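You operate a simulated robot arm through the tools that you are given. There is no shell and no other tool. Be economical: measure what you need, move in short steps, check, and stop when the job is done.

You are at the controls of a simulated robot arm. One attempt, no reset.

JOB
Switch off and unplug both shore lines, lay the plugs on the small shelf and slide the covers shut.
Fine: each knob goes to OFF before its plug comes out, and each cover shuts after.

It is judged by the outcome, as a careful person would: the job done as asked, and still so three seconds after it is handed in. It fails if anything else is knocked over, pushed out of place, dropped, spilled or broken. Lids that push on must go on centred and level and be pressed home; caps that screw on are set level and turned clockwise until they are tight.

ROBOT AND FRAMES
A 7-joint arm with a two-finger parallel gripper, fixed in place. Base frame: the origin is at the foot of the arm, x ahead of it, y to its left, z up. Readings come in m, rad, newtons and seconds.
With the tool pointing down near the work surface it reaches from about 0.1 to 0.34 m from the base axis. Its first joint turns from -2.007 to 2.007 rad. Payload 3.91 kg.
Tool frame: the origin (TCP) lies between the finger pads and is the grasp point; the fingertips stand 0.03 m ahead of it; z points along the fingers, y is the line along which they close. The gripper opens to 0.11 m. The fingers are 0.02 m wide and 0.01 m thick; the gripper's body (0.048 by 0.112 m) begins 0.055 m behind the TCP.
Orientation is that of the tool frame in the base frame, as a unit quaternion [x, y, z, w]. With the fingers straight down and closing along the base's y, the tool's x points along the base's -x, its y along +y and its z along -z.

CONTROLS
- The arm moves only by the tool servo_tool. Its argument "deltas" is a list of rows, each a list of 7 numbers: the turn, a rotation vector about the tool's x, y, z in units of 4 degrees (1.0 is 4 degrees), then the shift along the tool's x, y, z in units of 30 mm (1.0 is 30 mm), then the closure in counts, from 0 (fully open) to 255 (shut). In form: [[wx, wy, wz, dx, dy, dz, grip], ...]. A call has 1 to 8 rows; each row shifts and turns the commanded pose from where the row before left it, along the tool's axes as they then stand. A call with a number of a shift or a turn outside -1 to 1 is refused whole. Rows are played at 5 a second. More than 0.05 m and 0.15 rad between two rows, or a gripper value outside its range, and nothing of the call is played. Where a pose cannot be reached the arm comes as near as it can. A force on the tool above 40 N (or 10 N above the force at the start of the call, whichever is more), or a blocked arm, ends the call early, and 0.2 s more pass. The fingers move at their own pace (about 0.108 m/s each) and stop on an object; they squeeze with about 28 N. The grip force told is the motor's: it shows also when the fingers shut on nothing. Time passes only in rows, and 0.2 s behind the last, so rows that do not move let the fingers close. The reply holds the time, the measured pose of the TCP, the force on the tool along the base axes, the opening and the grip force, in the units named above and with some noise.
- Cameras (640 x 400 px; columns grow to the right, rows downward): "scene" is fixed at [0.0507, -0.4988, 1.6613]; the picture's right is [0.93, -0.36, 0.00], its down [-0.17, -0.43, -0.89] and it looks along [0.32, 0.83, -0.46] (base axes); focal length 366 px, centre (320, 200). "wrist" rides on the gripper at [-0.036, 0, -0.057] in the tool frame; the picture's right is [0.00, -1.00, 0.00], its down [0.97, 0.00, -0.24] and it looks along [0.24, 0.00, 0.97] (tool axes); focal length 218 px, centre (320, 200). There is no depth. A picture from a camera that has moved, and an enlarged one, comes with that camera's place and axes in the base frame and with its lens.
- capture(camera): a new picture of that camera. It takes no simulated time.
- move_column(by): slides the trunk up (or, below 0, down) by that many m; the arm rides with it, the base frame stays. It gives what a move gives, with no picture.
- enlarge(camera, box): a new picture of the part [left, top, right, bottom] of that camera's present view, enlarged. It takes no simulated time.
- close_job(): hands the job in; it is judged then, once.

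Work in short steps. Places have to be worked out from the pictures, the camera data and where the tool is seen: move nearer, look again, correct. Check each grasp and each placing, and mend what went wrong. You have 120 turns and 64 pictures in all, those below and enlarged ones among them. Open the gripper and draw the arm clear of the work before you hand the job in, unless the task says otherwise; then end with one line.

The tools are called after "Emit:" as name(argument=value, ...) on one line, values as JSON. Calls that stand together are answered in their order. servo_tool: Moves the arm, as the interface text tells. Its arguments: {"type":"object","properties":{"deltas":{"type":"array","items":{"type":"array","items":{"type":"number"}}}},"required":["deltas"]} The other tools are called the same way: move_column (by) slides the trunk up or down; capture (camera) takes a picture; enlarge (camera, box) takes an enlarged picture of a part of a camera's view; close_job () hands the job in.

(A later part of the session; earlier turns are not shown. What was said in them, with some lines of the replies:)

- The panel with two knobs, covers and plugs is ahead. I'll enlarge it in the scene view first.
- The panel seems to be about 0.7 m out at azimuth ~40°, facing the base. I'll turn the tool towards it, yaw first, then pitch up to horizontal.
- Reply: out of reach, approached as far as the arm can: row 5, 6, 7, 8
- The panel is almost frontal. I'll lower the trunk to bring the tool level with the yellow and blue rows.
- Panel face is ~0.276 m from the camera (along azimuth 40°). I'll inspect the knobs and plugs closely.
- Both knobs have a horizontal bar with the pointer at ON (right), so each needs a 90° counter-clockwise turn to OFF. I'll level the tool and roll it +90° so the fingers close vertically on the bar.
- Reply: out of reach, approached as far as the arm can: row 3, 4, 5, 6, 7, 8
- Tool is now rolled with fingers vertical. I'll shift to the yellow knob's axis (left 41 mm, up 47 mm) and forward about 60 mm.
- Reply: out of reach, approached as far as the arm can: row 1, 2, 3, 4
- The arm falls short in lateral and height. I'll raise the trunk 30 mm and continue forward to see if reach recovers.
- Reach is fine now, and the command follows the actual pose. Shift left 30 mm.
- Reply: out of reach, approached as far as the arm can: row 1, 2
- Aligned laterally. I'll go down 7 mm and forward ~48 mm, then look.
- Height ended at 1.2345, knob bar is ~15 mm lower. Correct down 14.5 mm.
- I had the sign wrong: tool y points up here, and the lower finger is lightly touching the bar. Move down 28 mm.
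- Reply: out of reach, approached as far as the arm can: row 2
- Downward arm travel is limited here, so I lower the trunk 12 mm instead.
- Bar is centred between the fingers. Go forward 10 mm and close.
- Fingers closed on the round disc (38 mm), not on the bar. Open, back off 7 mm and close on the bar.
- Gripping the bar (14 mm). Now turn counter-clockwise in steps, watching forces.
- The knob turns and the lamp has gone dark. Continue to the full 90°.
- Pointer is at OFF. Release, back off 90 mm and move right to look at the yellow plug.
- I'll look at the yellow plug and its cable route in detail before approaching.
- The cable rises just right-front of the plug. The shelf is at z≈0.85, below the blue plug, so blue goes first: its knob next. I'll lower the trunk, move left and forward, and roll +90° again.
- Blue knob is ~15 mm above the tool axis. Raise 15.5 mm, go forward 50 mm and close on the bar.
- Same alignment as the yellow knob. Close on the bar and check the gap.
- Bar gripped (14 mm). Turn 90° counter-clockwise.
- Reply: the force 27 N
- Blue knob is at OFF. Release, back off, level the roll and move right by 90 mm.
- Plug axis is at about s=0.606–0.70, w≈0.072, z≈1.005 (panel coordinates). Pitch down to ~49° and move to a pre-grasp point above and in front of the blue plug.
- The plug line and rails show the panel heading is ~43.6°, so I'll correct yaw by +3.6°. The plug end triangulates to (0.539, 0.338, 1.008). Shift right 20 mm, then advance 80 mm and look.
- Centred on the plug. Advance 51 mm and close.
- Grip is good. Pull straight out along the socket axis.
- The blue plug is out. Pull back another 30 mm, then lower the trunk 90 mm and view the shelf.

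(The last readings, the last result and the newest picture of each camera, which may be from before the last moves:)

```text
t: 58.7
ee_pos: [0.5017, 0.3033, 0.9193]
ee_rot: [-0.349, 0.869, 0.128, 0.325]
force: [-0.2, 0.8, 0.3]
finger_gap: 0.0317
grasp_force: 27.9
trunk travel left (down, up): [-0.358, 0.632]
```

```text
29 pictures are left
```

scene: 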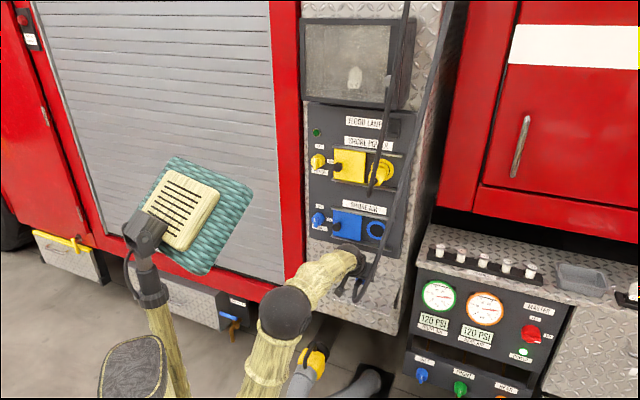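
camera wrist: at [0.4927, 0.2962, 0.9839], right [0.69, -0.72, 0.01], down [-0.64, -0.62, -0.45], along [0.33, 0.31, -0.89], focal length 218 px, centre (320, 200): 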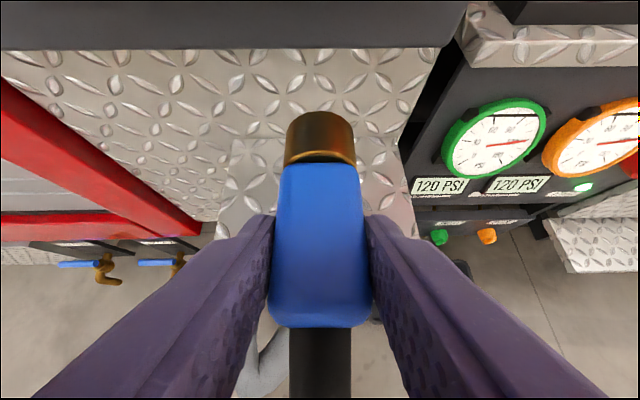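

Shelf: z≈0.81, w'≈0.035–0.21, front edge s'≈0.575. The fingertips protrude below the plug, so I'll tilt the nose up 20° (so the rear edge touches with the tips), shift right 35 mm, in 35 mm, and lower.

Emit:
servo_tool(deltas=[[0, -1, 0, 0, 0, 0, 255], [0, -1, 0, 0, 0, 0, 255], [0, -1, 0, 0, 0, 0, 255], [0, -1, 0, 0, 0, 0, 255], [0, -1, 0, 0, -0.6, 0, 255], [0, 0, 0, -0.57, -0.58, 0, 255], [0, 0, 0, 0, 0, 1, 255], [0, 0, 0, 0, 0, 0, 255]])

Emit:
move_column(by=-0.055)

Emit:
capture(camera="wrist")

Emit:
enlarge(camera="scene", box=[310, 200, 430, 350])

```text
t: 60.5
ee_pos: [0.5522, 0.2994, 0.9178]
ee_rot: [-0.322, 0.8, 0.186, 0.471]
force: [0.2, 0.8, 0.1]
finger_gap: 0.0317
grasp_force: 27.9
trunk travel left (down, up): [-0.358, 0.632]
```

```text
t: 61.5
ee_pos: [0.5517, 0.2996, 0.8622]
ee_rot: [-0.322, 0.8, 0.186, 0.471]
force: [0.3, -0.4, 1.2]
finger_gap: 0.0317
grasp_force: 27.7
trunk travel left (down, up): [-0.303, 0.687]
```

```text
28 pictures are left
camera wrist: at [0.5265, 0.2789, 0.9223], right [0.69, -0.72, 0.01], down [-0.49, -0.47, -0.73], along [0.53, 0.5, -0.68], focal length 218 px, centre (320, 200)
```

wrist: 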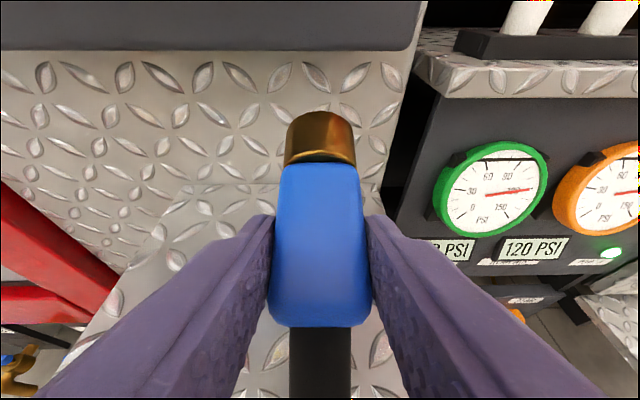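

```text
2.67 times, centred on (370, 275) of scene
camera zoom: at [0.0507, -0.4988, 1.6613], right [0.93, -0.36, 0.0], down [-0.17, -0.43, -0.89], along [0.32, 0.83, -0.46], focal length 976 px, centre (187, 0)
```

zoom: 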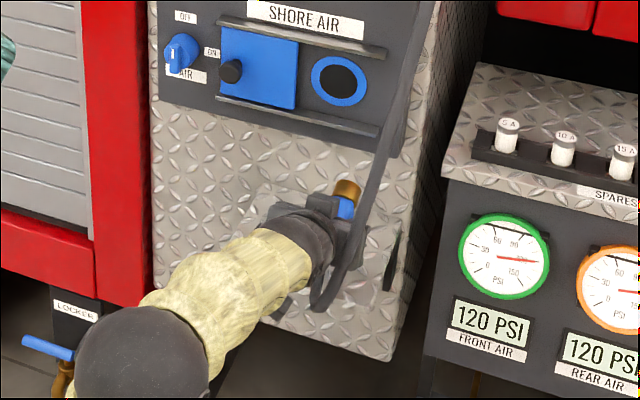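

Shelf is at z≈0.805; TCP at 0.862, over the right part of the shelf. Lower in small steps until contact.

Emit:
move_column(by=-0.027)

Emit:
servo_tool(deltas=[[0, 0, 0, 0.06, 0, 0.03, 255], [0, 0, 0, 0.06, 0, 0.03, 255], [0, 0, 0, 0, 0, 0, 255]])

Emit:
capture(camera="wrist")

```text
t: 62.2
ee_pos: [0.5514, 0.3008, 0.8357]
ee_rot: [-0.322, 0.8, 0.187, 0.471]
force: [-0.9, -1.0, -0.2]
finger_gap: 0.0319
grasp_force: 28.3
trunk travel left (down, up): [-0.276, 0.714]
```

```text
t: 63.0
ee_pos: [0.5514, 0.3014, 0.8317]
ee_rot: [-0.322, 0.799, 0.187, 0.471]
force: [-0.4, -0.7, 0.9]
finger_gap: 0.0317
grasp_force: 28.4
trunk travel left (down, up): [-0.276, 0.714]
```

```text
26 pictures are left
camera wrist: at [0.5263, 0.279, 0.8909], right [0.69, -0.72, 0.01], down [-0.49, -0.47, -0.73], along [0.53, 0.5, -0.68], focal length 218 px, centre (320, 200)
```

wrist: 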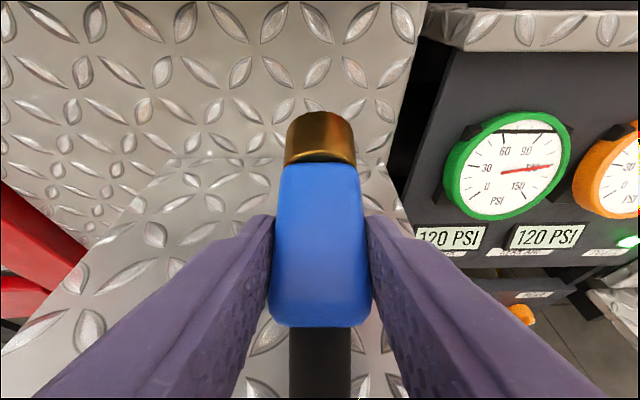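

No contact yet. Continue lowering in 2 mm steps until force rises.

Emit:
servo_tool(deltas=[[0, 0, 0, 0.058, 0, 0.032, 255], [0, 0, 0, 0.058, 0, 0.032, 255], [0, 0, 0, 0.058, 0, 0.032, 255], [0, 0, 0, 0, 0, 0, 255]])

```text
t: 64.0
ee_pos: [0.5516, 0.2989, 0.8266]
ee_rot: [-0.322, 0.8, 0.187, 0.471]
force: [-0.1, -0.6, -0.6]
finger_gap: 0.0317
grasp_force: 27.7
trunk travel left (down, up): [-0.276, 0.714]
```

Emit:
servo_tool(deltas=[[0, 0, 0, 0.058, 0, 0.032, 255], [0, 0, 0, 0.058, 0, 0.032, 255], [0, 0, 0, 0.058, 0, 0.032, 255], [0, 0, 0, 0, 0, 0, 255]])

Emit:
capture(camera="wrist")

```text
t: 65.0
ee_pos: [0.5507, 0.3019, 0.8198]
ee_rot: [-0.322, 0.799, 0.187, 0.471]
force: [0.8, -0.2, -0.3]
finger_gap: 0.0316
grasp_force: 27.5
trunk travel left (down, up): [-0.276, 0.714]
```

```text
25 pictures are left
camera wrist: at [0.5266, 0.2793, 0.8794], right [0.69, -0.72, 0.01], down [-0.49, -0.47, -0.73], along [0.53, 0.5, -0.68], focal length 218 px, centre (320, 200)
```

wrist: 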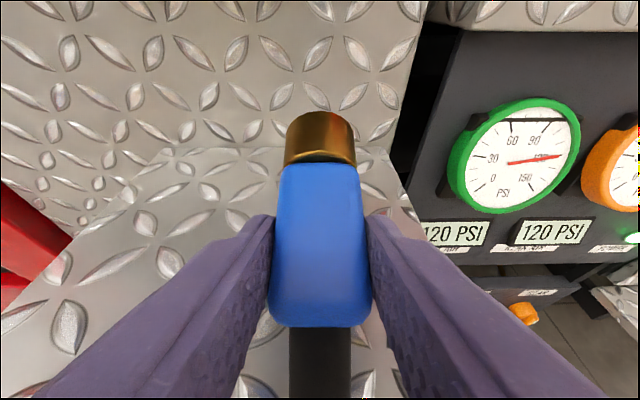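

Updated shelf estimate: z≈0.78. Move in 12 mm and lower another 12 mm.

Emit:
servo_tool(deltas=[[0, 0, 0, -0.19, 0, 0.35, 255], [0, 0, 0, 0.12, 0, 0.065, 255], [0, 0, 0, 0.12, 0, 0.065, 255], [0, 0, 0, 0.06, 0, 0.032, 255], [0, 0, 0, 0.06, 0, 0.032, 255], [0, 0, 0, 0, 0, 0, 255]])

```text
t: 66.4
ee_pos: [0.5592, 0.3079, 0.8109]
ee_rot: [-0.322, 0.797, 0.187, 0.475]
force: [1.9, 2.5, 24.8]
finger_gap: 0.0313
grasp_force: 28.2
trunk travel left (down, up): [-0.276, 0.714]
```

Contact with the shelf (25 N). Ease up 3 mm, then loosen the fingers slowly.

Emit:
servo_tool(deltas=[[0, 0, 0, -0.08, 0, -0.045, 255], [0, 0, 0, 0, 0, 0, 255]])

Emit:
servo_tool(deltas=[[0, 0, 0, 0, 0, 0, 183], [0, 0, 0, 0, 0, 0, 179], [0, 0, 0, 0, 0, 0, 175], [0, 0, 0, 0, 0, 0, 170], [0, 0, 0, 0, 0, 0, 165], [0, 0, 0, 0, 0, 0, 165]])

Emit:
capture(camera="wrist")

```text
t: 67.0
ee_pos: [0.5595, 0.3093, 0.8111]
ee_rot: [-0.322, 0.799, 0.187, 0.472]
force: [3.6, 6.4, 17.8]
finger_gap: 0.0318
grasp_force: 27.9
trunk travel left (down, up): [-0.276, 0.714]
```

```text
t: 68.4
ee_pos: [0.5606, 0.3086, 0.8095]
ee_rot: [-0.322, 0.8, 0.186, 0.471]
force: [-0.4, 0.2, 0.1]
finger_gap: 0.0386
grasp_force: 0.1
trunk travel left (down, up): [-0.276, 0.714]
```

```text
24 pictures are left
camera wrist: at [0.5354, 0.2873, 0.8696], right [0.69, -0.72, 0.01], down [-0.49, -0.47, -0.73], along [0.53, 0.5, -0.68], focal length 218 px, centre (320, 200)
```

wrist: 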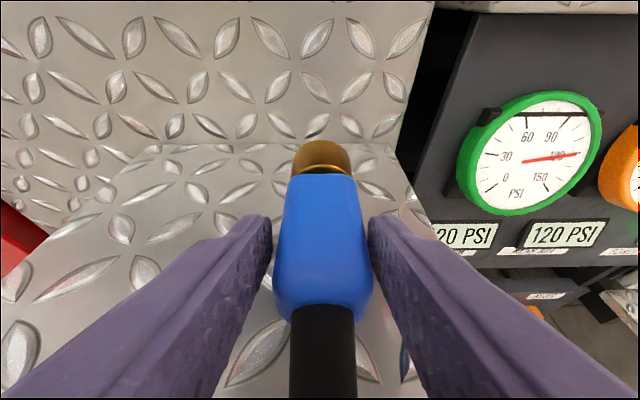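

The blue plug lies on the shelf. Open a little more and withdraw along the tool axis.

Emit:
servo_tool(deltas=[[0, 0, 0, 0, 0, 0, 135], [0, 0, 0, 0, 0, 0, 135], [0, 0, 0, -0.4, 0, -0.6, 135], [0, 0, 0, -0.4, 0, -0.6, 135], [0, 0, 0, -0.4, 0, -0.6, 135], [0, 0, 0, -0.4, 0, -0.6, 135], [0, 0, 0, -0.3, 0, -1, 135], [0, 0, 0, -0.3, 0, -1, 135]])

Emit:
capture(camera="wrist")

Emit:
enlarge(camera="scene", box=[310, 120, 450, 330])

```text
t: 70.2
ee_pos: [0.4986, 0.2526, 0.9325]
ee_rot: [-0.322, 0.799, 0.187, 0.472]
force: [-0.2, 0.8, 0.1]
finger_gap: 0.052
grasp_force: 0.0
trunk travel left (down, up): [-0.276, 0.714]
```

```text
23 pictures are left
camera wrist: at [0.4742, 0.231, 0.9919], right [0.69, -0.72, 0.01], down [-0.49, -0.47, -0.73], along [0.53, 0.5, -0.68], focal length 218 px, centre (320, 200)
```

wrist: 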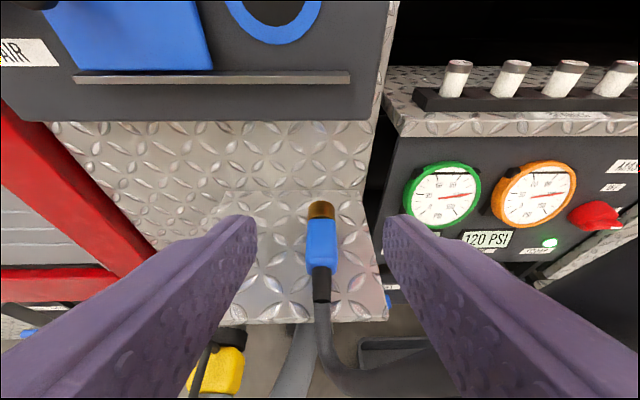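

```text
1.90 times, centred on (380, 225) of scene
camera zoom: at [0.0507, -0.4988, 1.6613], right [0.93, -0.36, 0.0], down [-0.17, -0.43, -0.89], along [0.32, 0.83, -0.46], focal length 697 px, centre (206, 152)
```

zoom: 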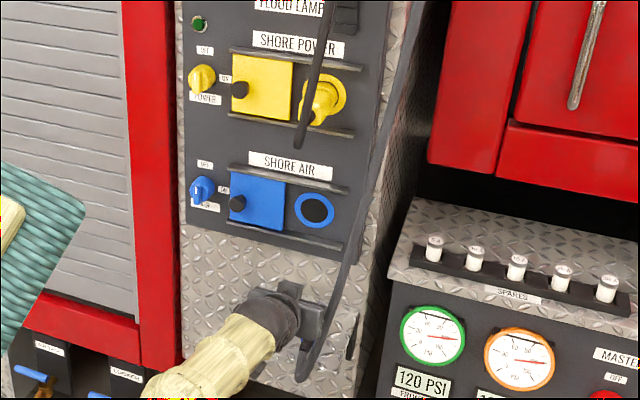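

Blue plug placed well on the shelf. Next, close the blue cover: raise the trunk, level the tool and move left to the cover's handle.

Emit:
servo_tool(deltas=[[0, -1, 0, 0, 0.9, 0, 120], [0, -1, 0, 0, 0.9, 0, 120], [0, -1, 0, 0, 0.9, 0, 120], [0, -1, 0, 0, 0.9, 0, 120], [0, -1, 0, 0, 0.9, 0, 120], [0, -1, 0, 0, 0.9, 0, 120], [0, -1, 0, 0, 0, 0, 120], [0, -0.3, 0, 0, 0, 0, 120]])

Emit:
move_column(by=0.075)

Emit:
capture(camera="wrist")

```text
t: 72.0
ee_pos: [0.3873, 0.3698, 0.9318]
ee_rot: [-0.265, 0.655, 0.261, 0.658]
force: [0.5, 0.2, 0.3]
finger_gap: 0.0581
grasp_force: 0.0
trunk travel left (down, up): [-0.276, 0.714]
```

```text
t: 73.1
ee_pos: [0.3871, 0.3683, 1.007]
ee_rot: [-0.265, 0.655, 0.261, 0.658]
force: [-0.2, 0.4, -0.6]
finger_gap: 0.0581
grasp_force: 0.1
trunk travel left (down, up): [-0.351, 0.639]
```

```text
21 pictures are left
camera wrist: at [0.3447, 0.3302, 1.0422], right [0.69, -0.72, 0.01], down [-0.17, -0.17, -0.97], along [0.7, 0.67, -0.24], focal length 218 px, centre (320, 200)
```

wrist: 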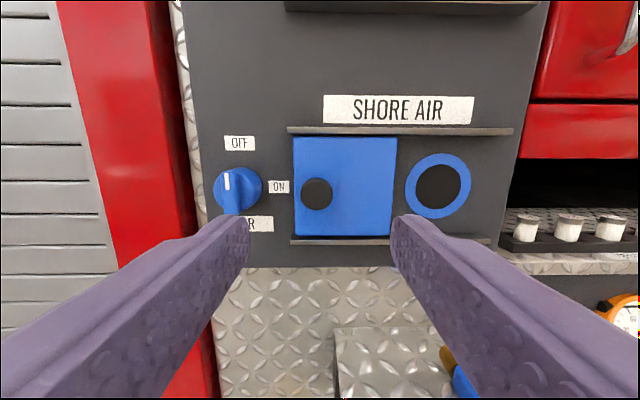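

Handle located at w'≈-0.004, z≈1.0005. Align and advance to straddle it.

Emit:
servo_tool(deltas=[[0, 0, 0, 0.2, 0.15, 0, 110], [0, 0, 0, 0, 0, 1, 110], [0, 0, 0, 0, 0, 1, 110], [0, 0, 0, 0, 0, 1, 110], [0, 0, 0, 0, 0, 0.5, 110], [0, 0, 0, 0, 0, 0, 110]])

Emit:
capture(camera="wrist")

```text
t: 74.5
ee_pos: [0.4602, 0.4452, 1.0006]
ee_rot: [-0.265, 0.655, 0.262, 0.657]
force: [-0.1, 0.9, 0.0]
finger_gap: 0.0627
grasp_force: 0.0
trunk travel left (down, up): [-0.351, 0.639]
```

```text
20 pictures are left
camera wrist: at [0.4171, 0.4064, 1.0361], right [0.69, -0.72, 0.01], down [-0.17, -0.17, -0.97], along [0.7, 0.67, -0.24], focal length 218 px, centre (320, 200)
```

wrist: 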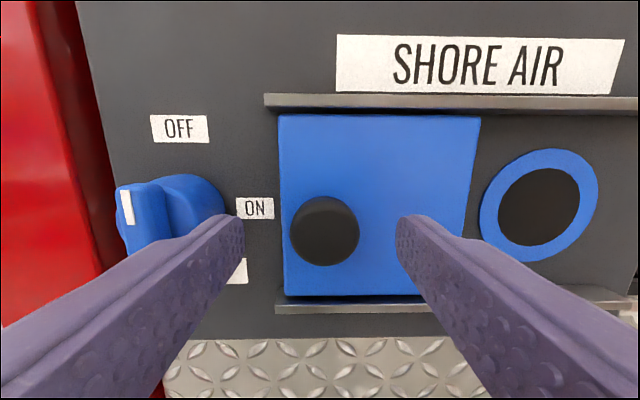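

Centred. Narrow slightly, advance 15 mm and close on the handle.

Emit:
servo_tool(deltas=[[0, 0, 0, 0, 0, 0, 140], [0, 0, 0, 0, -0.05, 0.25, 140], [0, 0, 0, 0, 0, 0.25, 140], [0, 0, 0, 0, 0, 0, 190], [0, 0, 0, 0, 0, 0, 255], [0, 0, 0, 0, 0, 0, 255]])

```text
t: 75.9
ee_pos: [0.4722, 0.4535, 1.0009]
ee_rot: [-0.265, 0.655, 0.262, 0.657]
force: [0.9, 0.4, -1.6]
finger_gap: 0.0289
grasp_force: 44.9
trunk travel left (down, up): [-0.351, 0.639]
```

Gripping the handle (29 mm). Slide right ~96 mm.

Emit:
servo_tool(deltas=[[0, 0, 0, 0, -0.4, 0, 255], [0, 0, 0, 0, -0.4, 0, 255], [0, 0, 0, 0, -0.4, 0, 255], [0, 0, 0, 0, -0.4, 0, 255], [0, 0, 0, 0, -0.4, 0, 255], [0, 0, 0, 0, -0.4, 0, 255], [0, 0, 0, 0, -0.4, 0, 255], [0, 0, 0, 0, -0.4, 0, 255]])

Emit:
capture(camera="wrist")

```text
t: 77.7
ee_pos: [0.5401, 0.3858, 0.9999]
ee_rot: [-0.265, 0.656, 0.262, 0.657]
force: [10.9, 10.6, -2.0]
finger_gap: 0.0285
grasp_force: 45.7
trunk travel left (down, up): [-0.351, 0.639]
```

```text
19 pictures are left
camera wrist: at [0.4974, 0.3474, 1.0358], right [0.69, -0.72, 0.01], down [-0.17, -0.17, -0.97], along [0.7, 0.67, -0.24], focal length 218 px, centre (320, 200)
```

wrist: 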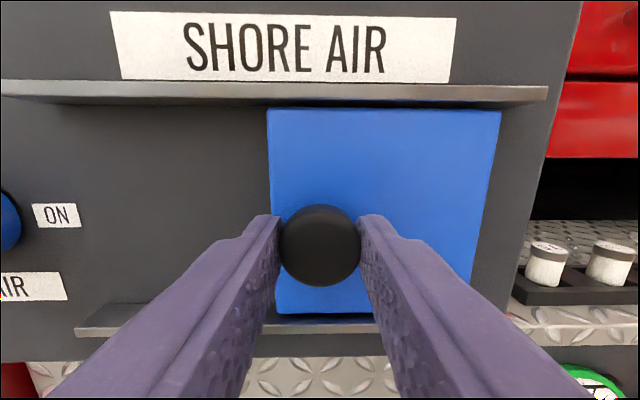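

The cover hides the socket, about 4 mm short of centred. Push a little further toward the stop.

Emit:
servo_tool(deltas=[[0, 0, 0, 0, -0.1, -0.02, 255], [0, 0, 0, 0, -0.1, -0.02, 255], [0, 0, 0, 0, -0.1, 0, 255], [0, 0, 0, 0, 0, 0, 255]])

```text
t: 78.7
ee_pos: [0.546, 0.3799, 0.9998]
ee_rot: [-0.264, 0.656, 0.262, 0.657]
force: [22.6, 22.2, 4.0]
finger_gap: 0.0289
grasp_force: 44.9
trunk travel left (down, up): [-0.351, 0.639]
```

No stop felt yet. Relieve the axial pull slightly and continue right in small steps to find the stop.

Emit:
servo_tool(deltas=[[0, 0, 0, 0, -0.1, 0.08, 255], [0, 0, 0, 0, -0.1, 0, 255], [0, 0, 0, 0, -0.1, 0, 255], [0, 0, 0, 0, 0, 0, 255]])

Emit:
capture(camera="wrist")

```text
t: 79.7
ee_pos: [0.5472, 0.3795, 0.9987]
ee_rot: [-0.269, 0.654, 0.263, 0.656]
force: [-22.1, 21.6, -7.4]
finger_gap: 0.0288
grasp_force: 45.1
trunk travel left (down, up): [-0.351, 0.639]
```

```text
18 pictures are left
camera wrist: at [0.5045, 0.3401, 1.0359], right [0.7, -0.72, 0.01], down [-0.17, -0.17, -0.97], along [0.7, 0.68, -0.24], focal length 218 px, centre (320, 200)
```

wrist: 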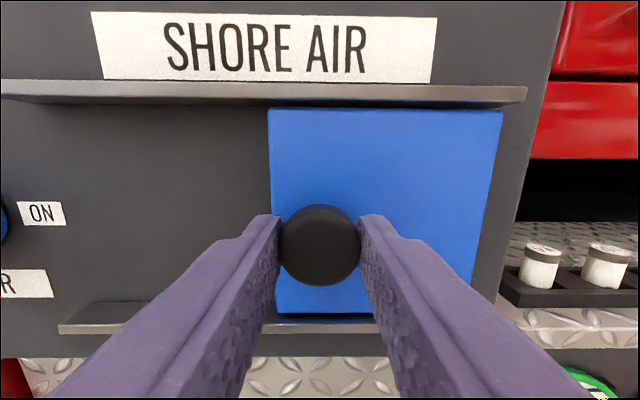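

Stop reached: the blue cover is shut. Ease off, release, withdraw, then pitch down while raising toward the yellow plug.

Emit:
servo_tool(deltas=[[0, 0, 0, 0, 0.25, 0, 255], [0, 0, 0, 0, 0, 0, 160], [0, 0, 0, 0, 0, 0, 140], [0, 0, 0, 0, 0, -0.8, 140], [0, 0, 0, 0, 0, -1, 140], [0, 0, 0, 0, 0, -1, 120], [0, 0, 0, 0, 0, -1, 110], [0, 0, 0, 0, 0, 0, 110]])

Emit:
move_column(by=0.3)

Emit:
servo_tool(deltas=[[0, 1, 0, 0, 0, 0, 100], [0, 1, 0, 0, 0, 0, 100], [0, 1, 0, 0, 0, 0, 100], [0, 1, 0, 0, 0, 0, 100], [0, 1, 0, 0, 0, 0, 100], [0, 1, 0, 0, 0, 0, 100], [0, 1, 0, 0, 0, 0, 100], [0, 1, 0, 0, 0, 0, 100]])

Emit:
servo_tool(deltas=[[0, 1, 0, 0, 0, 0, 100], [0, 1, 0, 0, 0, 0, 100], [0, 1, 0, 0, 0, 0, 100], [0, 1, 0, 0, 0, 0, 100], [0, 0.2, 0, 0, 0, 0, 100]])

Emit:
capture(camera="wrist")

```text
t: 81.5
ee_pos: [0.468, 0.2989, 1.0024]
ee_rot: [-0.262, 0.654, 0.261, 0.66]
force: [-0.1, 0.3, 0.3]
finger_gap: 0.0626
grasp_force: 0.1
out of reach, approached as far as the arm can: row 7
trunk travel left (down, up): [-0.351, 0.639]
```

```text
t: 84.5
ee_pos: [0.4682, 0.3004, 1.3023]
ee_rot: [-0.263, 0.654, 0.261, 0.66]
force: [0.1, 0.0, 1.0]
finger_gap: 0.0626
grasp_force: 0.0
trunk travel left (down, up): [-0.651, 0.339]
```

```text
t: 86.3
ee_pos: [0.4682, 0.3013, 1.3019]
ee_rot: [-0.325, 0.81, 0.179, 0.454]
force: [-1.1, -0.7, -1.2]
finger_gap: 0.0667
grasp_force: 0.0
trunk travel left (down, up): [-0.651, 0.339]
```

```text
t: 87.5
ee_pos: [0.4664, 0.3004, 1.3007]
ee_rot: [-0.348, 0.868, 0.129, 0.33]
force: [0.1, -0.3, -0.1]
finger_gap: 0.0669
grasp_force: 0.1
trunk travel left (down, up): [-0.651, 0.339]
```

```text
17 pictures are left
camera wrist: at [0.458, 0.2945, 1.3691], right [0.69, -0.73, 0.01], down [-0.64, -0.61, -0.46], along [0.34, 0.32, -0.89], focal length 218 px, centre (320, 200)
```

wrist: 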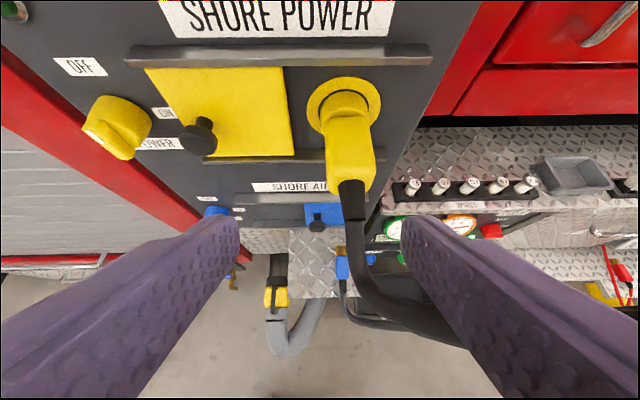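

Yellow plug is ~22 mm to the right. Align and advance 65 mm, then look.

Emit:
servo_tool(deltas=[[0, 0, 0, -0.45, -0.37, 0, 100], [0, 0, 0, -0.45, -0.37, 0, 100], [0, 0, 0, 0, 0, 0.75, 100], [0, 0, 0, 0, 0, 0.75, 100], [0, 0, 0, 0, 0, 0.67, 100], [0, 0, 0, 0, 0, 0, 100]])

Emit:
capture(camera="wrist")

```text
t: 88.9
ee_pos: [0.5296, 0.3297, 1.2717]
ee_rot: [-0.348, 0.867, 0.13, 0.331]
force: [0.4, 0.3, 0.0]
finger_gap: 0.067
grasp_force: 0.1
trunk travel left (down, up): [-0.651, 0.339]
```

```text
16 pictures are left
camera wrist: at [0.5194, 0.3221, 1.3378], right [0.69, -0.73, 0.01], down [-0.64, -0.61, -0.47], along [0.34, 0.32, -0.88], focal length 218 px, centre (320, 200)
```

wrist: 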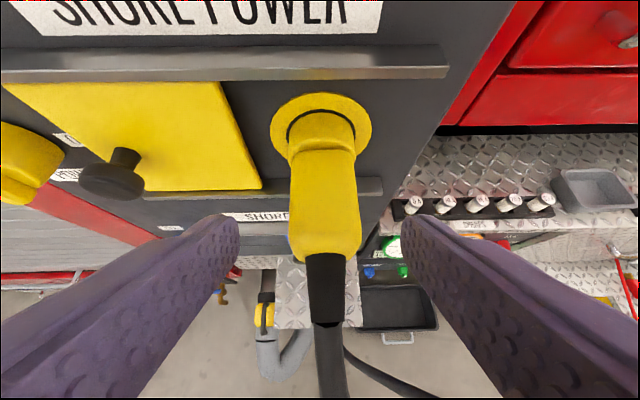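

Aligned. Advance 38 mm (keeping the tips from protruding much below the plug) and close.

Emit:
servo_tool(deltas=[[0, 0, 0, 0, 0, 0.65, 100], [0, 0, 0, 0, -0.03, 0.62, 100], [0, 0, 0, 0, 0, 0, 100], [0, 0, 0, 0, 0, 0, 180], [0, 0, 0, 0, 0, 0, 255], [0, 0, 0, 0, 0, 0, 255]])

Emit:
capture(camera="wrist")

```text
t: 90.3
ee_pos: [0.5489, 0.3456, 1.2434]
ee_rot: [-0.347, 0.868, 0.129, 0.33]
force: [0.5, -0.6, 0.2]
finger_gap: 0.0377
grasp_force: 27.8
trunk travel left (down, up): [-0.651, 0.339]
```

```text
15 pictures are left
camera wrist: at [0.539, 0.3389, 1.3095], right [0.69, -0.73, 0.01], down [-0.64, -0.61, -0.47], along [0.34, 0.32, -0.89], focal length 218 px, centre (320, 200)
```

wrist: 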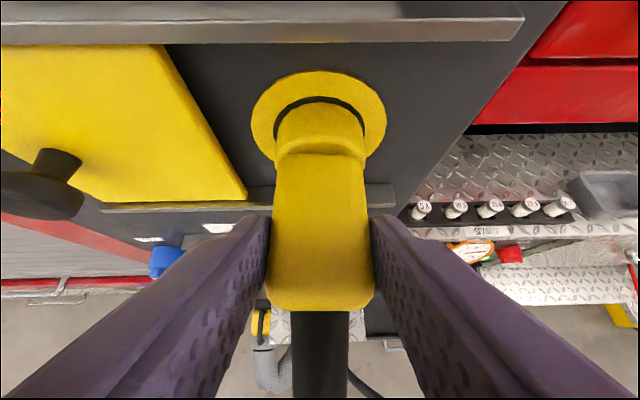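

Firm grip on the yellow plug (38 mm). Pull straight out.

Emit:
servo_tool(deltas=[[0, 0, 0, 0.25, 0, -0.22, 255], [0, 0, 0, 0.25, 0, -0.22, 255], [0, 0, 0, 0.25, 0, -0.22, 255], [0, 0, 0, 0.25, 0, -0.22, 255], [0, 0, 0, 0.25, 0, -0.22, 255], [0, 0, 0, 0.25, 0, -0.22, 255], [0, 0, 0, 0, 0, 0, 255]])

Emit:
capture(camera="wrist")

```text
t: 91.9
ee_pos: [0.5042, 0.3044, 1.242]
ee_rot: [-0.348, 0.868, 0.13, 0.331]
force: [-0.5, 0.4, 0.0]
finger_gap: 0.0377
grasp_force: 27.8
trunk travel left (down, up): [-0.651, 0.339]
```

```text
14 pictures are left
camera wrist: at [0.4954, 0.2972, 1.309], right [0.69, -0.73, 0.01], down [-0.64, -0.61, -0.47], along [0.34, 0.32, -0.89], focal length 218 px, centre (320, 200)
```

wrist: 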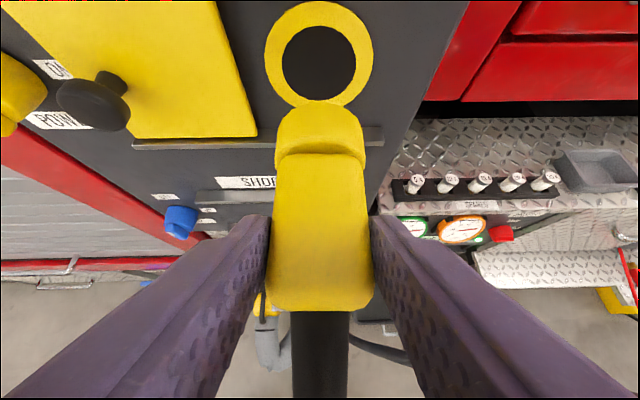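

Out of the socket. Back off 45 mm more, shift left 50 mm to clear the blue handle, then lower.

Emit:
servo_tool(deltas=[[0, 0, 0, 0.4, 0, -0.34, 255], [0, 0, 0, 0.4, 0, -0.34, 255], [0, 0, 0, 0.35, 0, -0.3, 255], [0, 0, 0, 0, 0.6, 0, 255], [0, 0, 0, 0, 0.6, 0, 255], [0, 0, 0, 0, 0.5, 0, 255], [0, 0, 0, 0, 0, 0, 255]])

Emit:
move_column(by=-0.31)

Emit:
capture(camera="wrist")

Emit:
enlarge(camera="scene", box=[290, 120, 450, 340])

```text
t: 93.5
ee_pos: [0.4361, 0.3103, 1.2427]
ee_rot: [-0.347, 0.868, 0.129, 0.33]
force: [-0.2, -0.4, -0.1]
finger_gap: 0.0376
grasp_force: 27.8
trunk travel left (down, up): [-0.651, 0.339]
```

```text
t: 96.6
ee_pos: [0.4374, 0.3106, 0.9323]
ee_rot: [-0.348, 0.868, 0.13, 0.33]
force: [0.2, -0.4, -0.6]
finger_gap: 0.0376
grasp_force: 27.7
trunk travel left (down, up): [-0.341, 0.649]
```

```text
13 pictures are left
camera wrist: at [0.4272, 0.3034, 0.9982], right [0.69, -0.73, 0.01], down [-0.64, -0.61, -0.47], along [0.34, 0.32, -0.89], focal length 218 px, centre (320, 200)
```

wrist: 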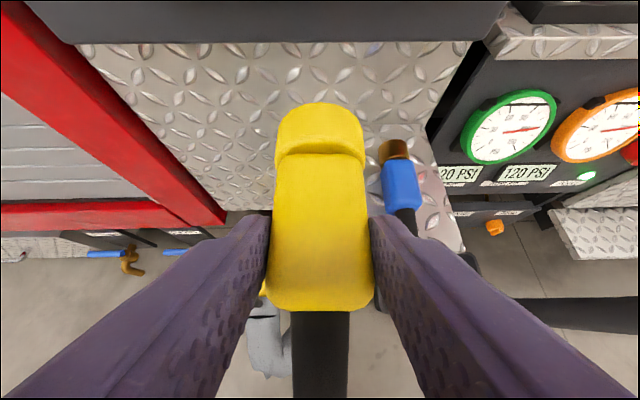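

```text
1.82 times, centred on (370, 230) of scene
camera zoom: at [0.0507, -0.4988, 1.6613], right [0.93, -0.36, 0.0], down [-0.17, -0.43, -0.89], along [0.32, 0.83, -0.46], focal length 665 px, centre (229, 146)
```

zoom: 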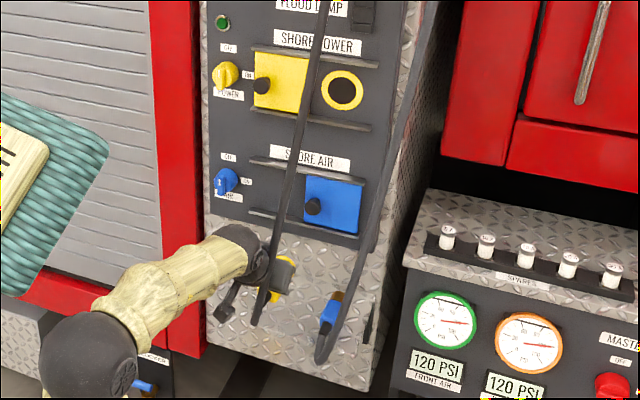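

The yellow plug is above the shelf's left half. Lower 50 mm, then move in 79 mm.

Emit:
move_column(by=-0.05)

Emit:
servo_tool(deltas=[[0, 0, 0, -0.66, 0, 0.58, 255], [0, 0, 0, -0.66, 0, 0.58, 255], [0, 0, 0, -0.66, 0.05, 0.58, 255], [0, 0, 0, 0, 0, 0, 255]])

Emit:
capture(camera="wrist")

```text
t: 97.5
ee_pos: [0.4375, 0.3109, 0.8819]
ee_rot: [-0.348, 0.868, 0.13, 0.331]
force: [0.0, 0.9, 0.0]
finger_gap: 0.0379
grasp_force: 27.5
trunk travel left (down, up): [-0.291, 0.699]
```

```text
t: 98.5
ee_pos: [0.4942, 0.3668, 0.8815]
ee_rot: [-0.347, 0.868, 0.13, 0.331]
force: [-0.1, -0.3, 0.1]
finger_gap: 0.0378
grasp_force: 28.0
trunk travel left (down, up): [-0.291, 0.699]
```

```text
11 pictures are left
camera wrist: at [0.4842, 0.3594, 0.948], right [0.69, -0.73, 0.01], down [-0.64, -0.61, -0.47], along [0.34, 0.32, -0.89], focal length 218 px, centre (320, 200)
```

wrist: 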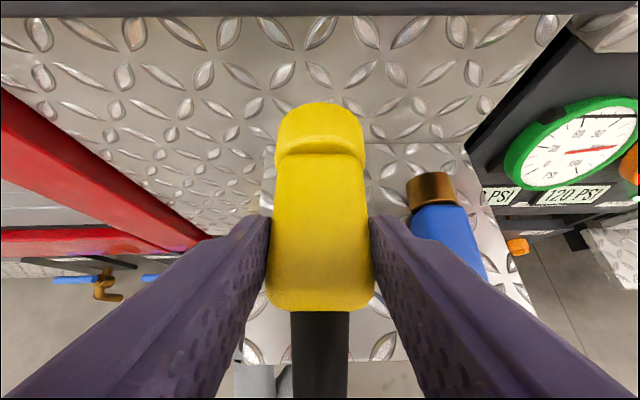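

Good position: inside the left edge, clear of blue. Lower 55 mm and then feel for contact.

Emit:
move_column(by=-0.054)

Emit:
servo_tool(deltas=[[0, 0, 0, 0.044, 0, 0.05, 255], [0, 0, 0, 0.044, 0, 0.05, 255], [0, 0, 0, 0.044, 0, 0.05, 255], [0, 0, 0, 0, 0, 0, 255]])

```text
t: 99.5
ee_pos: [0.494, 0.3654, 0.8277]
ee_rot: [-0.347, 0.868, 0.13, 0.331]
force: [-0.2, 0.7, -0.4]
finger_gap: 0.0379
grasp_force: 28.2
trunk travel left (down, up): [-0.237, 0.753]
```

```text
t: 100.5
ee_pos: [0.4919, 0.366, 0.8232]
ee_rot: [-0.347, 0.867, 0.129, 0.333]
force: [-2.8, -3.3, 12.3]
finger_gap: 0.0376
grasp_force: 28.4
trunk travel left (down, up): [-0.237, 0.753]
```

Contact (12 N). Loosen gradually.

Emit:
servo_tool(deltas=[[0, 0, 0, 0, 0, 0, 170], [0, 0, 0, 0, 0, 0, 166], [0, 0, 0, 0, 0, 0, 162], [0, 0, 0, 0, 0, 0, 156], [0, 0, 0, 0, 0, 0, 148], [0, 0, 0, 0, 0, 0, 148]])

Emit:
capture(camera="wrist")

```text
t: 101.9
ee_pos: [0.4935, 0.3654, 0.822]
ee_rot: [-0.348, 0.868, 0.129, 0.33]
force: [-0.1, 0.0, 0.0]
finger_gap: 0.0461
grasp_force: 0.0
trunk travel left (down, up): [-0.237, 0.753]
```

```text
10 pictures are left
camera wrist: at [0.4837, 0.359, 0.8881], right [0.69, -0.72, 0.01], down [-0.64, -0.61, -0.47], along [0.34, 0.32, -0.89], focal length 218 px, centre (320, 200)
```

wrist: 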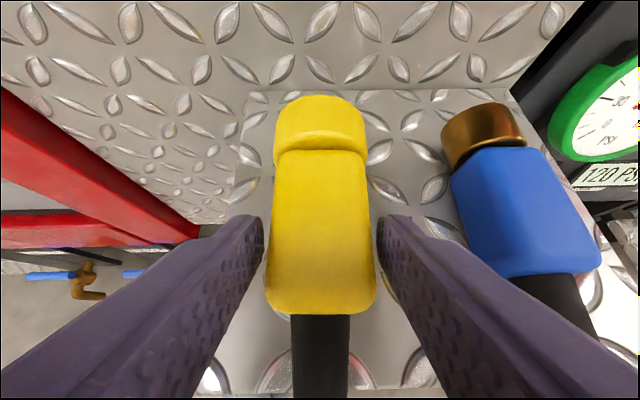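

Both plugs are on the shelf. Withdraw along the tool axis, move left and back, then look.

Emit:
servo_tool(deltas=[[0, 0, 0, 0, 0, 0, 138], [0, 0, 0, -0.3, 0, -0.7, 138], [0, 0, 0, -0.3, 0, -0.7, 138], [0, 0, 0, -0.3, 0, -0.7, 138], [0, 0, 0, 0, 0, -1, 138], [0, 0, 0, 0, 0.9, -0.5, 138], [0, 0, 0, 0, 0.9, 0, 138], [0, 0, 0, 0, 0.9, 0, 138]])

Emit:
capture(camera="wrist")

Emit:
enlarge(camera="scene", box=[280, 100, 450, 340])

```text
t: 103.7
ee_pos: [0.3994, 0.3901, 0.9189]
ee_rot: [-0.347, 0.868, 0.13, 0.331]
force: [0.9, -0.9, -0.5]
finger_gap: 0.0504
grasp_force: 0.0
trunk travel left (down, up): [-0.237, 0.753]
```

```text
9 pictures are left
camera wrist: at [0.391, 0.3829, 0.9862], right [0.69, -0.73, 0.01], down [-0.64, -0.61, -0.46], along [0.34, 0.32, -0.89], focal length 218 px, centre (320, 200)
```

wrist: 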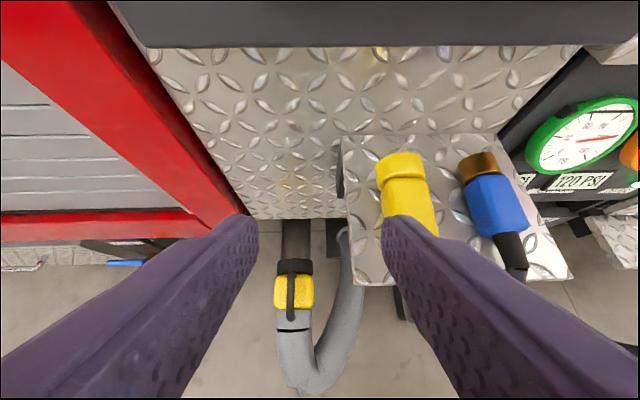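

```text
1.67 times, centred on (365, 220) of scene
camera zoom: at [0.0507, -0.4988, 1.6613], right [0.93, -0.36, 0.0], down [-0.17, -0.43, -0.89], along [0.32, 0.83, -0.46], focal length 610 px, centre (245, 167)
```

zoom: 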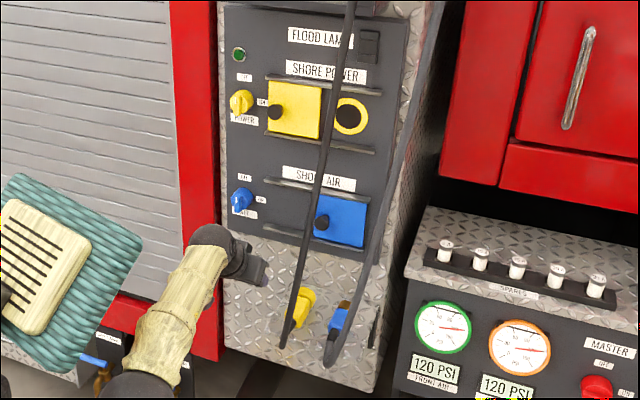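

Both plugs rest on the shelf. Now level the tool, close the fingers and rise to the yellow cover's handle, to push it from its left side.

Emit:
servo_tool(deltas=[[0, -1, 0, 0, 0.5, 0, 255], [0, -1, 0, 0, 0.5, 0, 255], [0, -1, 0, 0, 0, 0, 255], [0, -1, 0, 0, 0, 0, 255], [0, -1, 0, 0, 0, 0, 255], [0, -1, 0, 0, 0, 0, 255], [0, -1, 0, 0, 0, 0, 255], [0, -1, 0, 0, 0, 0, 255]])

Emit:
servo_tool(deltas=[[0, -1, 0, 0, 0, 0, 255], [0, -1, 0, 0, 0, 0, 255], [0, -1, 0, 0, 0, 0, 255], [0, -1, 0, 0, 0, 0, 255], [0, -0.25, 0, 0, 0, 0, 255]])

Emit:
move_column(by=0.302)

Emit:
capture(camera="wrist")

```text
t: 105.5
ee_pos: [0.3802, 0.4097, 0.9206]
ee_rot: [-0.299, 0.753, 0.212, 0.546]
force: [-0.4, -0.4, 0.4]
finger_gap: 0.0001
grasp_force: 27.9
trunk travel left (down, up): [-0.237, 0.753]
```

```text
t: 106.7
ee_pos: [0.3852, 0.4065, 0.9185]
ee_rot: [-0.27, 0.697, 0.229, 0.624]
force: [0.5, 0.5, -1.1]
finger_gap: 0.0
grasp_force: 27.7
out of reach, approached as far as the arm can: row 1, 3
trunk travel left (down, up): [-0.237, 0.753]
```

```text
t: 109.7
ee_pos: [0.3843, 0.4044, 1.2188]
ee_rot: [-0.27, 0.697, 0.229, 0.624]
force: [0.0, -0.2, -0.2]
finger_gap: 0.0001
grasp_force: 27.8
trunk travel left (down, up): [-0.539, 0.451]
```

```text
7 pictures are left
camera wrist: at [0.344, 0.3722, 1.2628], right [0.66, -0.75, 0.02], down [-0.25, -0.25, -0.94], along [0.71, 0.61, -0.35], focal length 218 px, centre (320, 200)
```

wrist: 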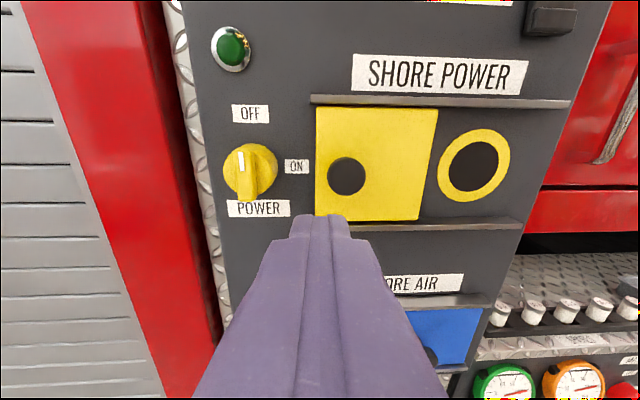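

Handle confirmed at w'≈-0.004, z≈1.221. Shift left 10 mm, correct yaw/pitch, and advance along the handle's left side.

Emit:
servo_tool(deltas=[[0, 0, 0, -0.05, 0.35, 0.5, 255], [-0.57, -0.8, 0, 0, 0, 0.3, 255], [0, -0.8, 0, 0, 0, 0.3, 255], [0, 0, 0, 0, 0, 0.5, 255], [0, 0, 0, 0, 0, 0, 255]])

Emit:
capture(camera="wrist")

```text
t: 110.9
ee_pos: [0.4136, 0.4451, 1.2189]
ee_rot: [-0.267, 0.657, 0.257, 0.656]
force: [0.1, 0.4, -0.3]
finger_gap: 0.0
grasp_force: 28.2
trunk travel left (down, up): [-0.539, 0.451]
```

```text
6 pictures are left
camera wrist: at [0.3713, 0.4082, 1.2546], right [0.69, -0.72, 0.01], down [-0.17, -0.18, -0.97], along [0.7, 0.67, -0.25], focal length 218 px, centre (320, 200)
```

wrist: 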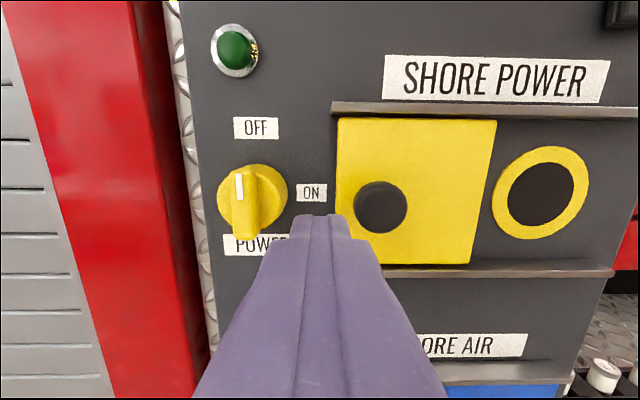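

Clear channel between knob and handle. Advance 48 mm, then begin pushing right.

Emit:
servo_tool(deltas=[[0, 0, 0, -0.03, 0, 0.8, 255], [0, 0, 0, 0, 0, 0.8, 255], [0, 0, 0, 0, 0, 0, 255]])

Emit:
servo_tool(deltas=[[0, 0, 0, 0, -0.4, 0, 255], [0, 0, 0, 0, -0.4, 0.01, 255], [0, 0, 0, 0, -0.4, 0.01, 255], [0, 0, 0, 0, -0.4, 0.01, 255], [0, 0, 0, 0, -0.4, 0.01, 255], [0, 0, 0, 0, 0, 0, 255]])

Emit:
capture(camera="wrist")

```text
t: 111.7
ee_pos: [0.445, 0.4811, 1.2187]
ee_rot: [-0.27, 0.656, 0.259, 0.656]
force: [-0.4, -0.3, -0.1]
finger_gap: 0.0001
grasp_force: 27.7
trunk travel left (down, up): [-0.539, 0.451]
```

```text
t: 113.1
ee_pos: [0.4906, 0.438, 1.2203]
ee_rot: [-0.268, 0.656, 0.258, 0.656]
force: [-0.1, 0.1, -0.7]
finger_gap: 0.0
grasp_force: 27.7
trunk travel left (down, up): [-0.539, 0.451]
```

```text
5 pictures are left
camera wrist: at [0.4475, 0.3985, 1.2569], right [0.69, -0.72, 0.01], down [-0.17, -0.18, -0.97], along [0.7, 0.67, -0.25], focal length 218 px, centre (320, 200)
```

wrist: 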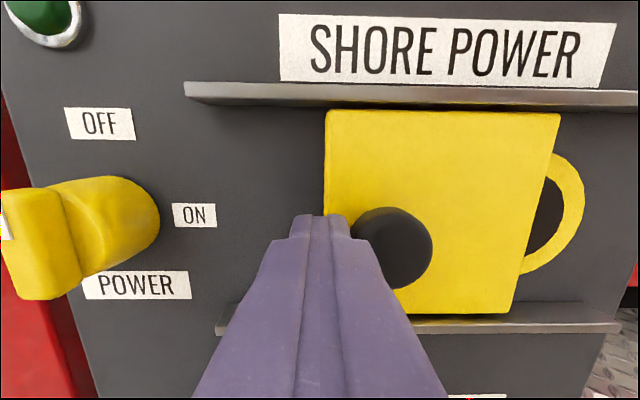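

The cover slides with the push. Continue to the stop.

Emit:
servo_tool(deltas=[[0, 0, 0, 0, -0.4, 0.01, 255], [0, 0, 0, 0, -0.4, 0.01, 255], [0, 0, 0, 0, -0.4, 0.01, 255], [0, 0, 0, 0, -0.4, 0.01, 255], [0, 0, 0, 0, -0.15, 0, 255], [0, 0, 0, 0, -0.15, 0, 255], [0, 0, 0, 0, -0.15, 0, 255], [0, 0, 0, 0, 0, 0, 255]])

```text
t: 114.9
ee_pos: [0.5313, 0.3971, 1.2215]
ee_rot: [-0.271, 0.656, 0.258, 0.656]
force: [-11.4, 11.8, -2.6]
finger_gap: 0.0
grasp_force: 28.7
trunk travel left (down, up): [-0.539, 0.451]
```

Stop reached (~16 N at the expected position). One more small press, then back off and check.

Emit:
servo_tool(deltas=[[0, 0, 0, 0, -0.1, 0, 255], [0, 0, 0, 0, 0, 0, 255], [0, 0, 0, 0, 0.4, 0, 255], [0, 0, 0, 0, 0, -0.8, 255], [0, 0, 0, 0, 0.5, -0.8, 255], [0, 0, 0, 0, 0.8, -0.8, 255], [0, 0, 0, 0, 0.8, -0.5, 200], [0, 0, 0, 0, 0.8, 0, 100]])

Emit:
servo_tool(deltas=[[0, 0, 0, 0, 0.8, -0.8, 0], [0, 0, 0, 0, 0.5, -0.8, 0], [0, 0, 0, 0, 0, 0, 0], [0, 0, 0, 0, 0, 0, 0]])

Emit:
capture(camera="wrist")

Emit:
enlarge(camera="scene", box=[280, 100, 450, 340])

```text
t: 116.7
ee_pos: [0.4039, 0.402, 1.2209]
ee_rot: [-0.268, 0.657, 0.257, 0.656]
force: [-0.4, -0.4, 0.1]
finger_gap: 0.0667
grasp_force: 0.2
trunk travel left (down, up): [-0.539, 0.451]
```

```text
t: 117.7
ee_pos: [0.3424, 0.3973, 1.2199]
ee_rot: [-0.27, 0.656, 0.258, 0.656]
force: [-0.5, 1.2, 0.0]
finger_gap: 0.1101
grasp_force: 0.0
trunk travel left (down, up): [-0.539, 0.451]
```

```text
4 pictures are left
camera wrist: at [0.3001, 0.359, 1.256], right [0.69, -0.72, 0.01], down [-0.17, -0.18, -0.97], along [0.7, 0.67, -0.25], focal length 218 px, centre (320, 200)
```

wrist: 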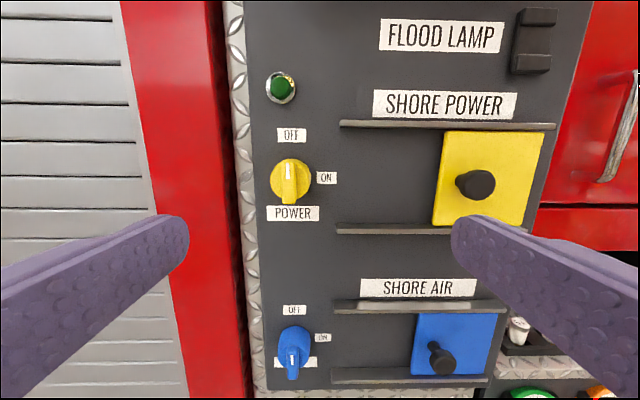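

```text
1.67 times, centred on (365, 220) of scene
camera zoom: at [0.0507, -0.4988, 1.6613], right [0.93, -0.36, 0.0], down [-0.17, -0.43, -0.89], along [0.32, 0.83, -0.46], focal length 610 px, centre (245, 167)
```

zoom: 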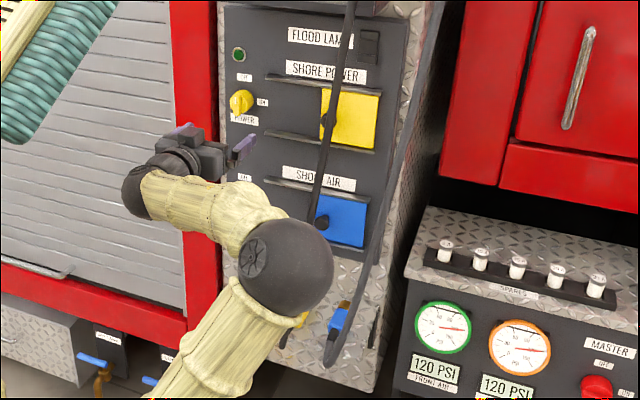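

Both knobs are at OFF and both covers shut. I'll draw the arm up a bit and verify the plugs once more.

Emit:
servo_tool(deltas=[[0, 0, 0, 0, 0.8, 0, 0], [0, 0, 0, 0, 0, 0, 0]])

Emit:
move_column(by=0.25)

Emit:
enlarge(camera="scene", box=[280, 100, 450, 340])

```text
t: 118.3
ee_pos: [0.3261, 0.4151, 1.2189]
ee_rot: [-0.268, 0.657, 0.258, 0.656]
force: [-1.2, 0.3, -0.5]
finger_gap: 0.1102
grasp_force: 0.0
trunk travel left (down, up): [-0.539, 0.451]
```

```text
t: 120.9
ee_pos: [0.3263, 0.4146, 1.4698]
ee_rot: [-0.268, 0.657, 0.258, 0.656]
force: [0.4, -0.9, 0.1]
finger_gap: 0.11
grasp_force: 0.0
trunk travel left (down, up): [-0.789, 0.201]
```

```text
1.67 times, centred on (365, 220) of scene
camera zoom: at [0.0507, -0.4988, 1.6613], right [0.93, -0.36, 0.0], down [-0.17, -0.43, -0.89], along [0.32, 0.83, -0.46], focal length 610 px, centre (245, 167)
```

zoom: 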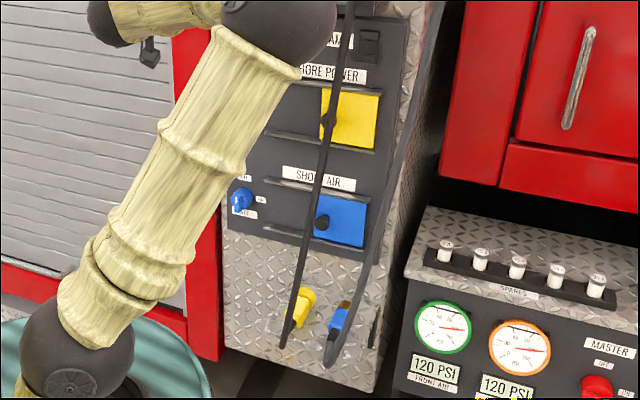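

Both plugs lie on the shelf, both covers are shut and the arm is clear, so I hand the job in.

Emit:
close_job()

```text
The job is handed in.
```

Both shore lines are switched off and unplugged, the plugs are lying on the small shelf, and both covers are slid shut to their stops.
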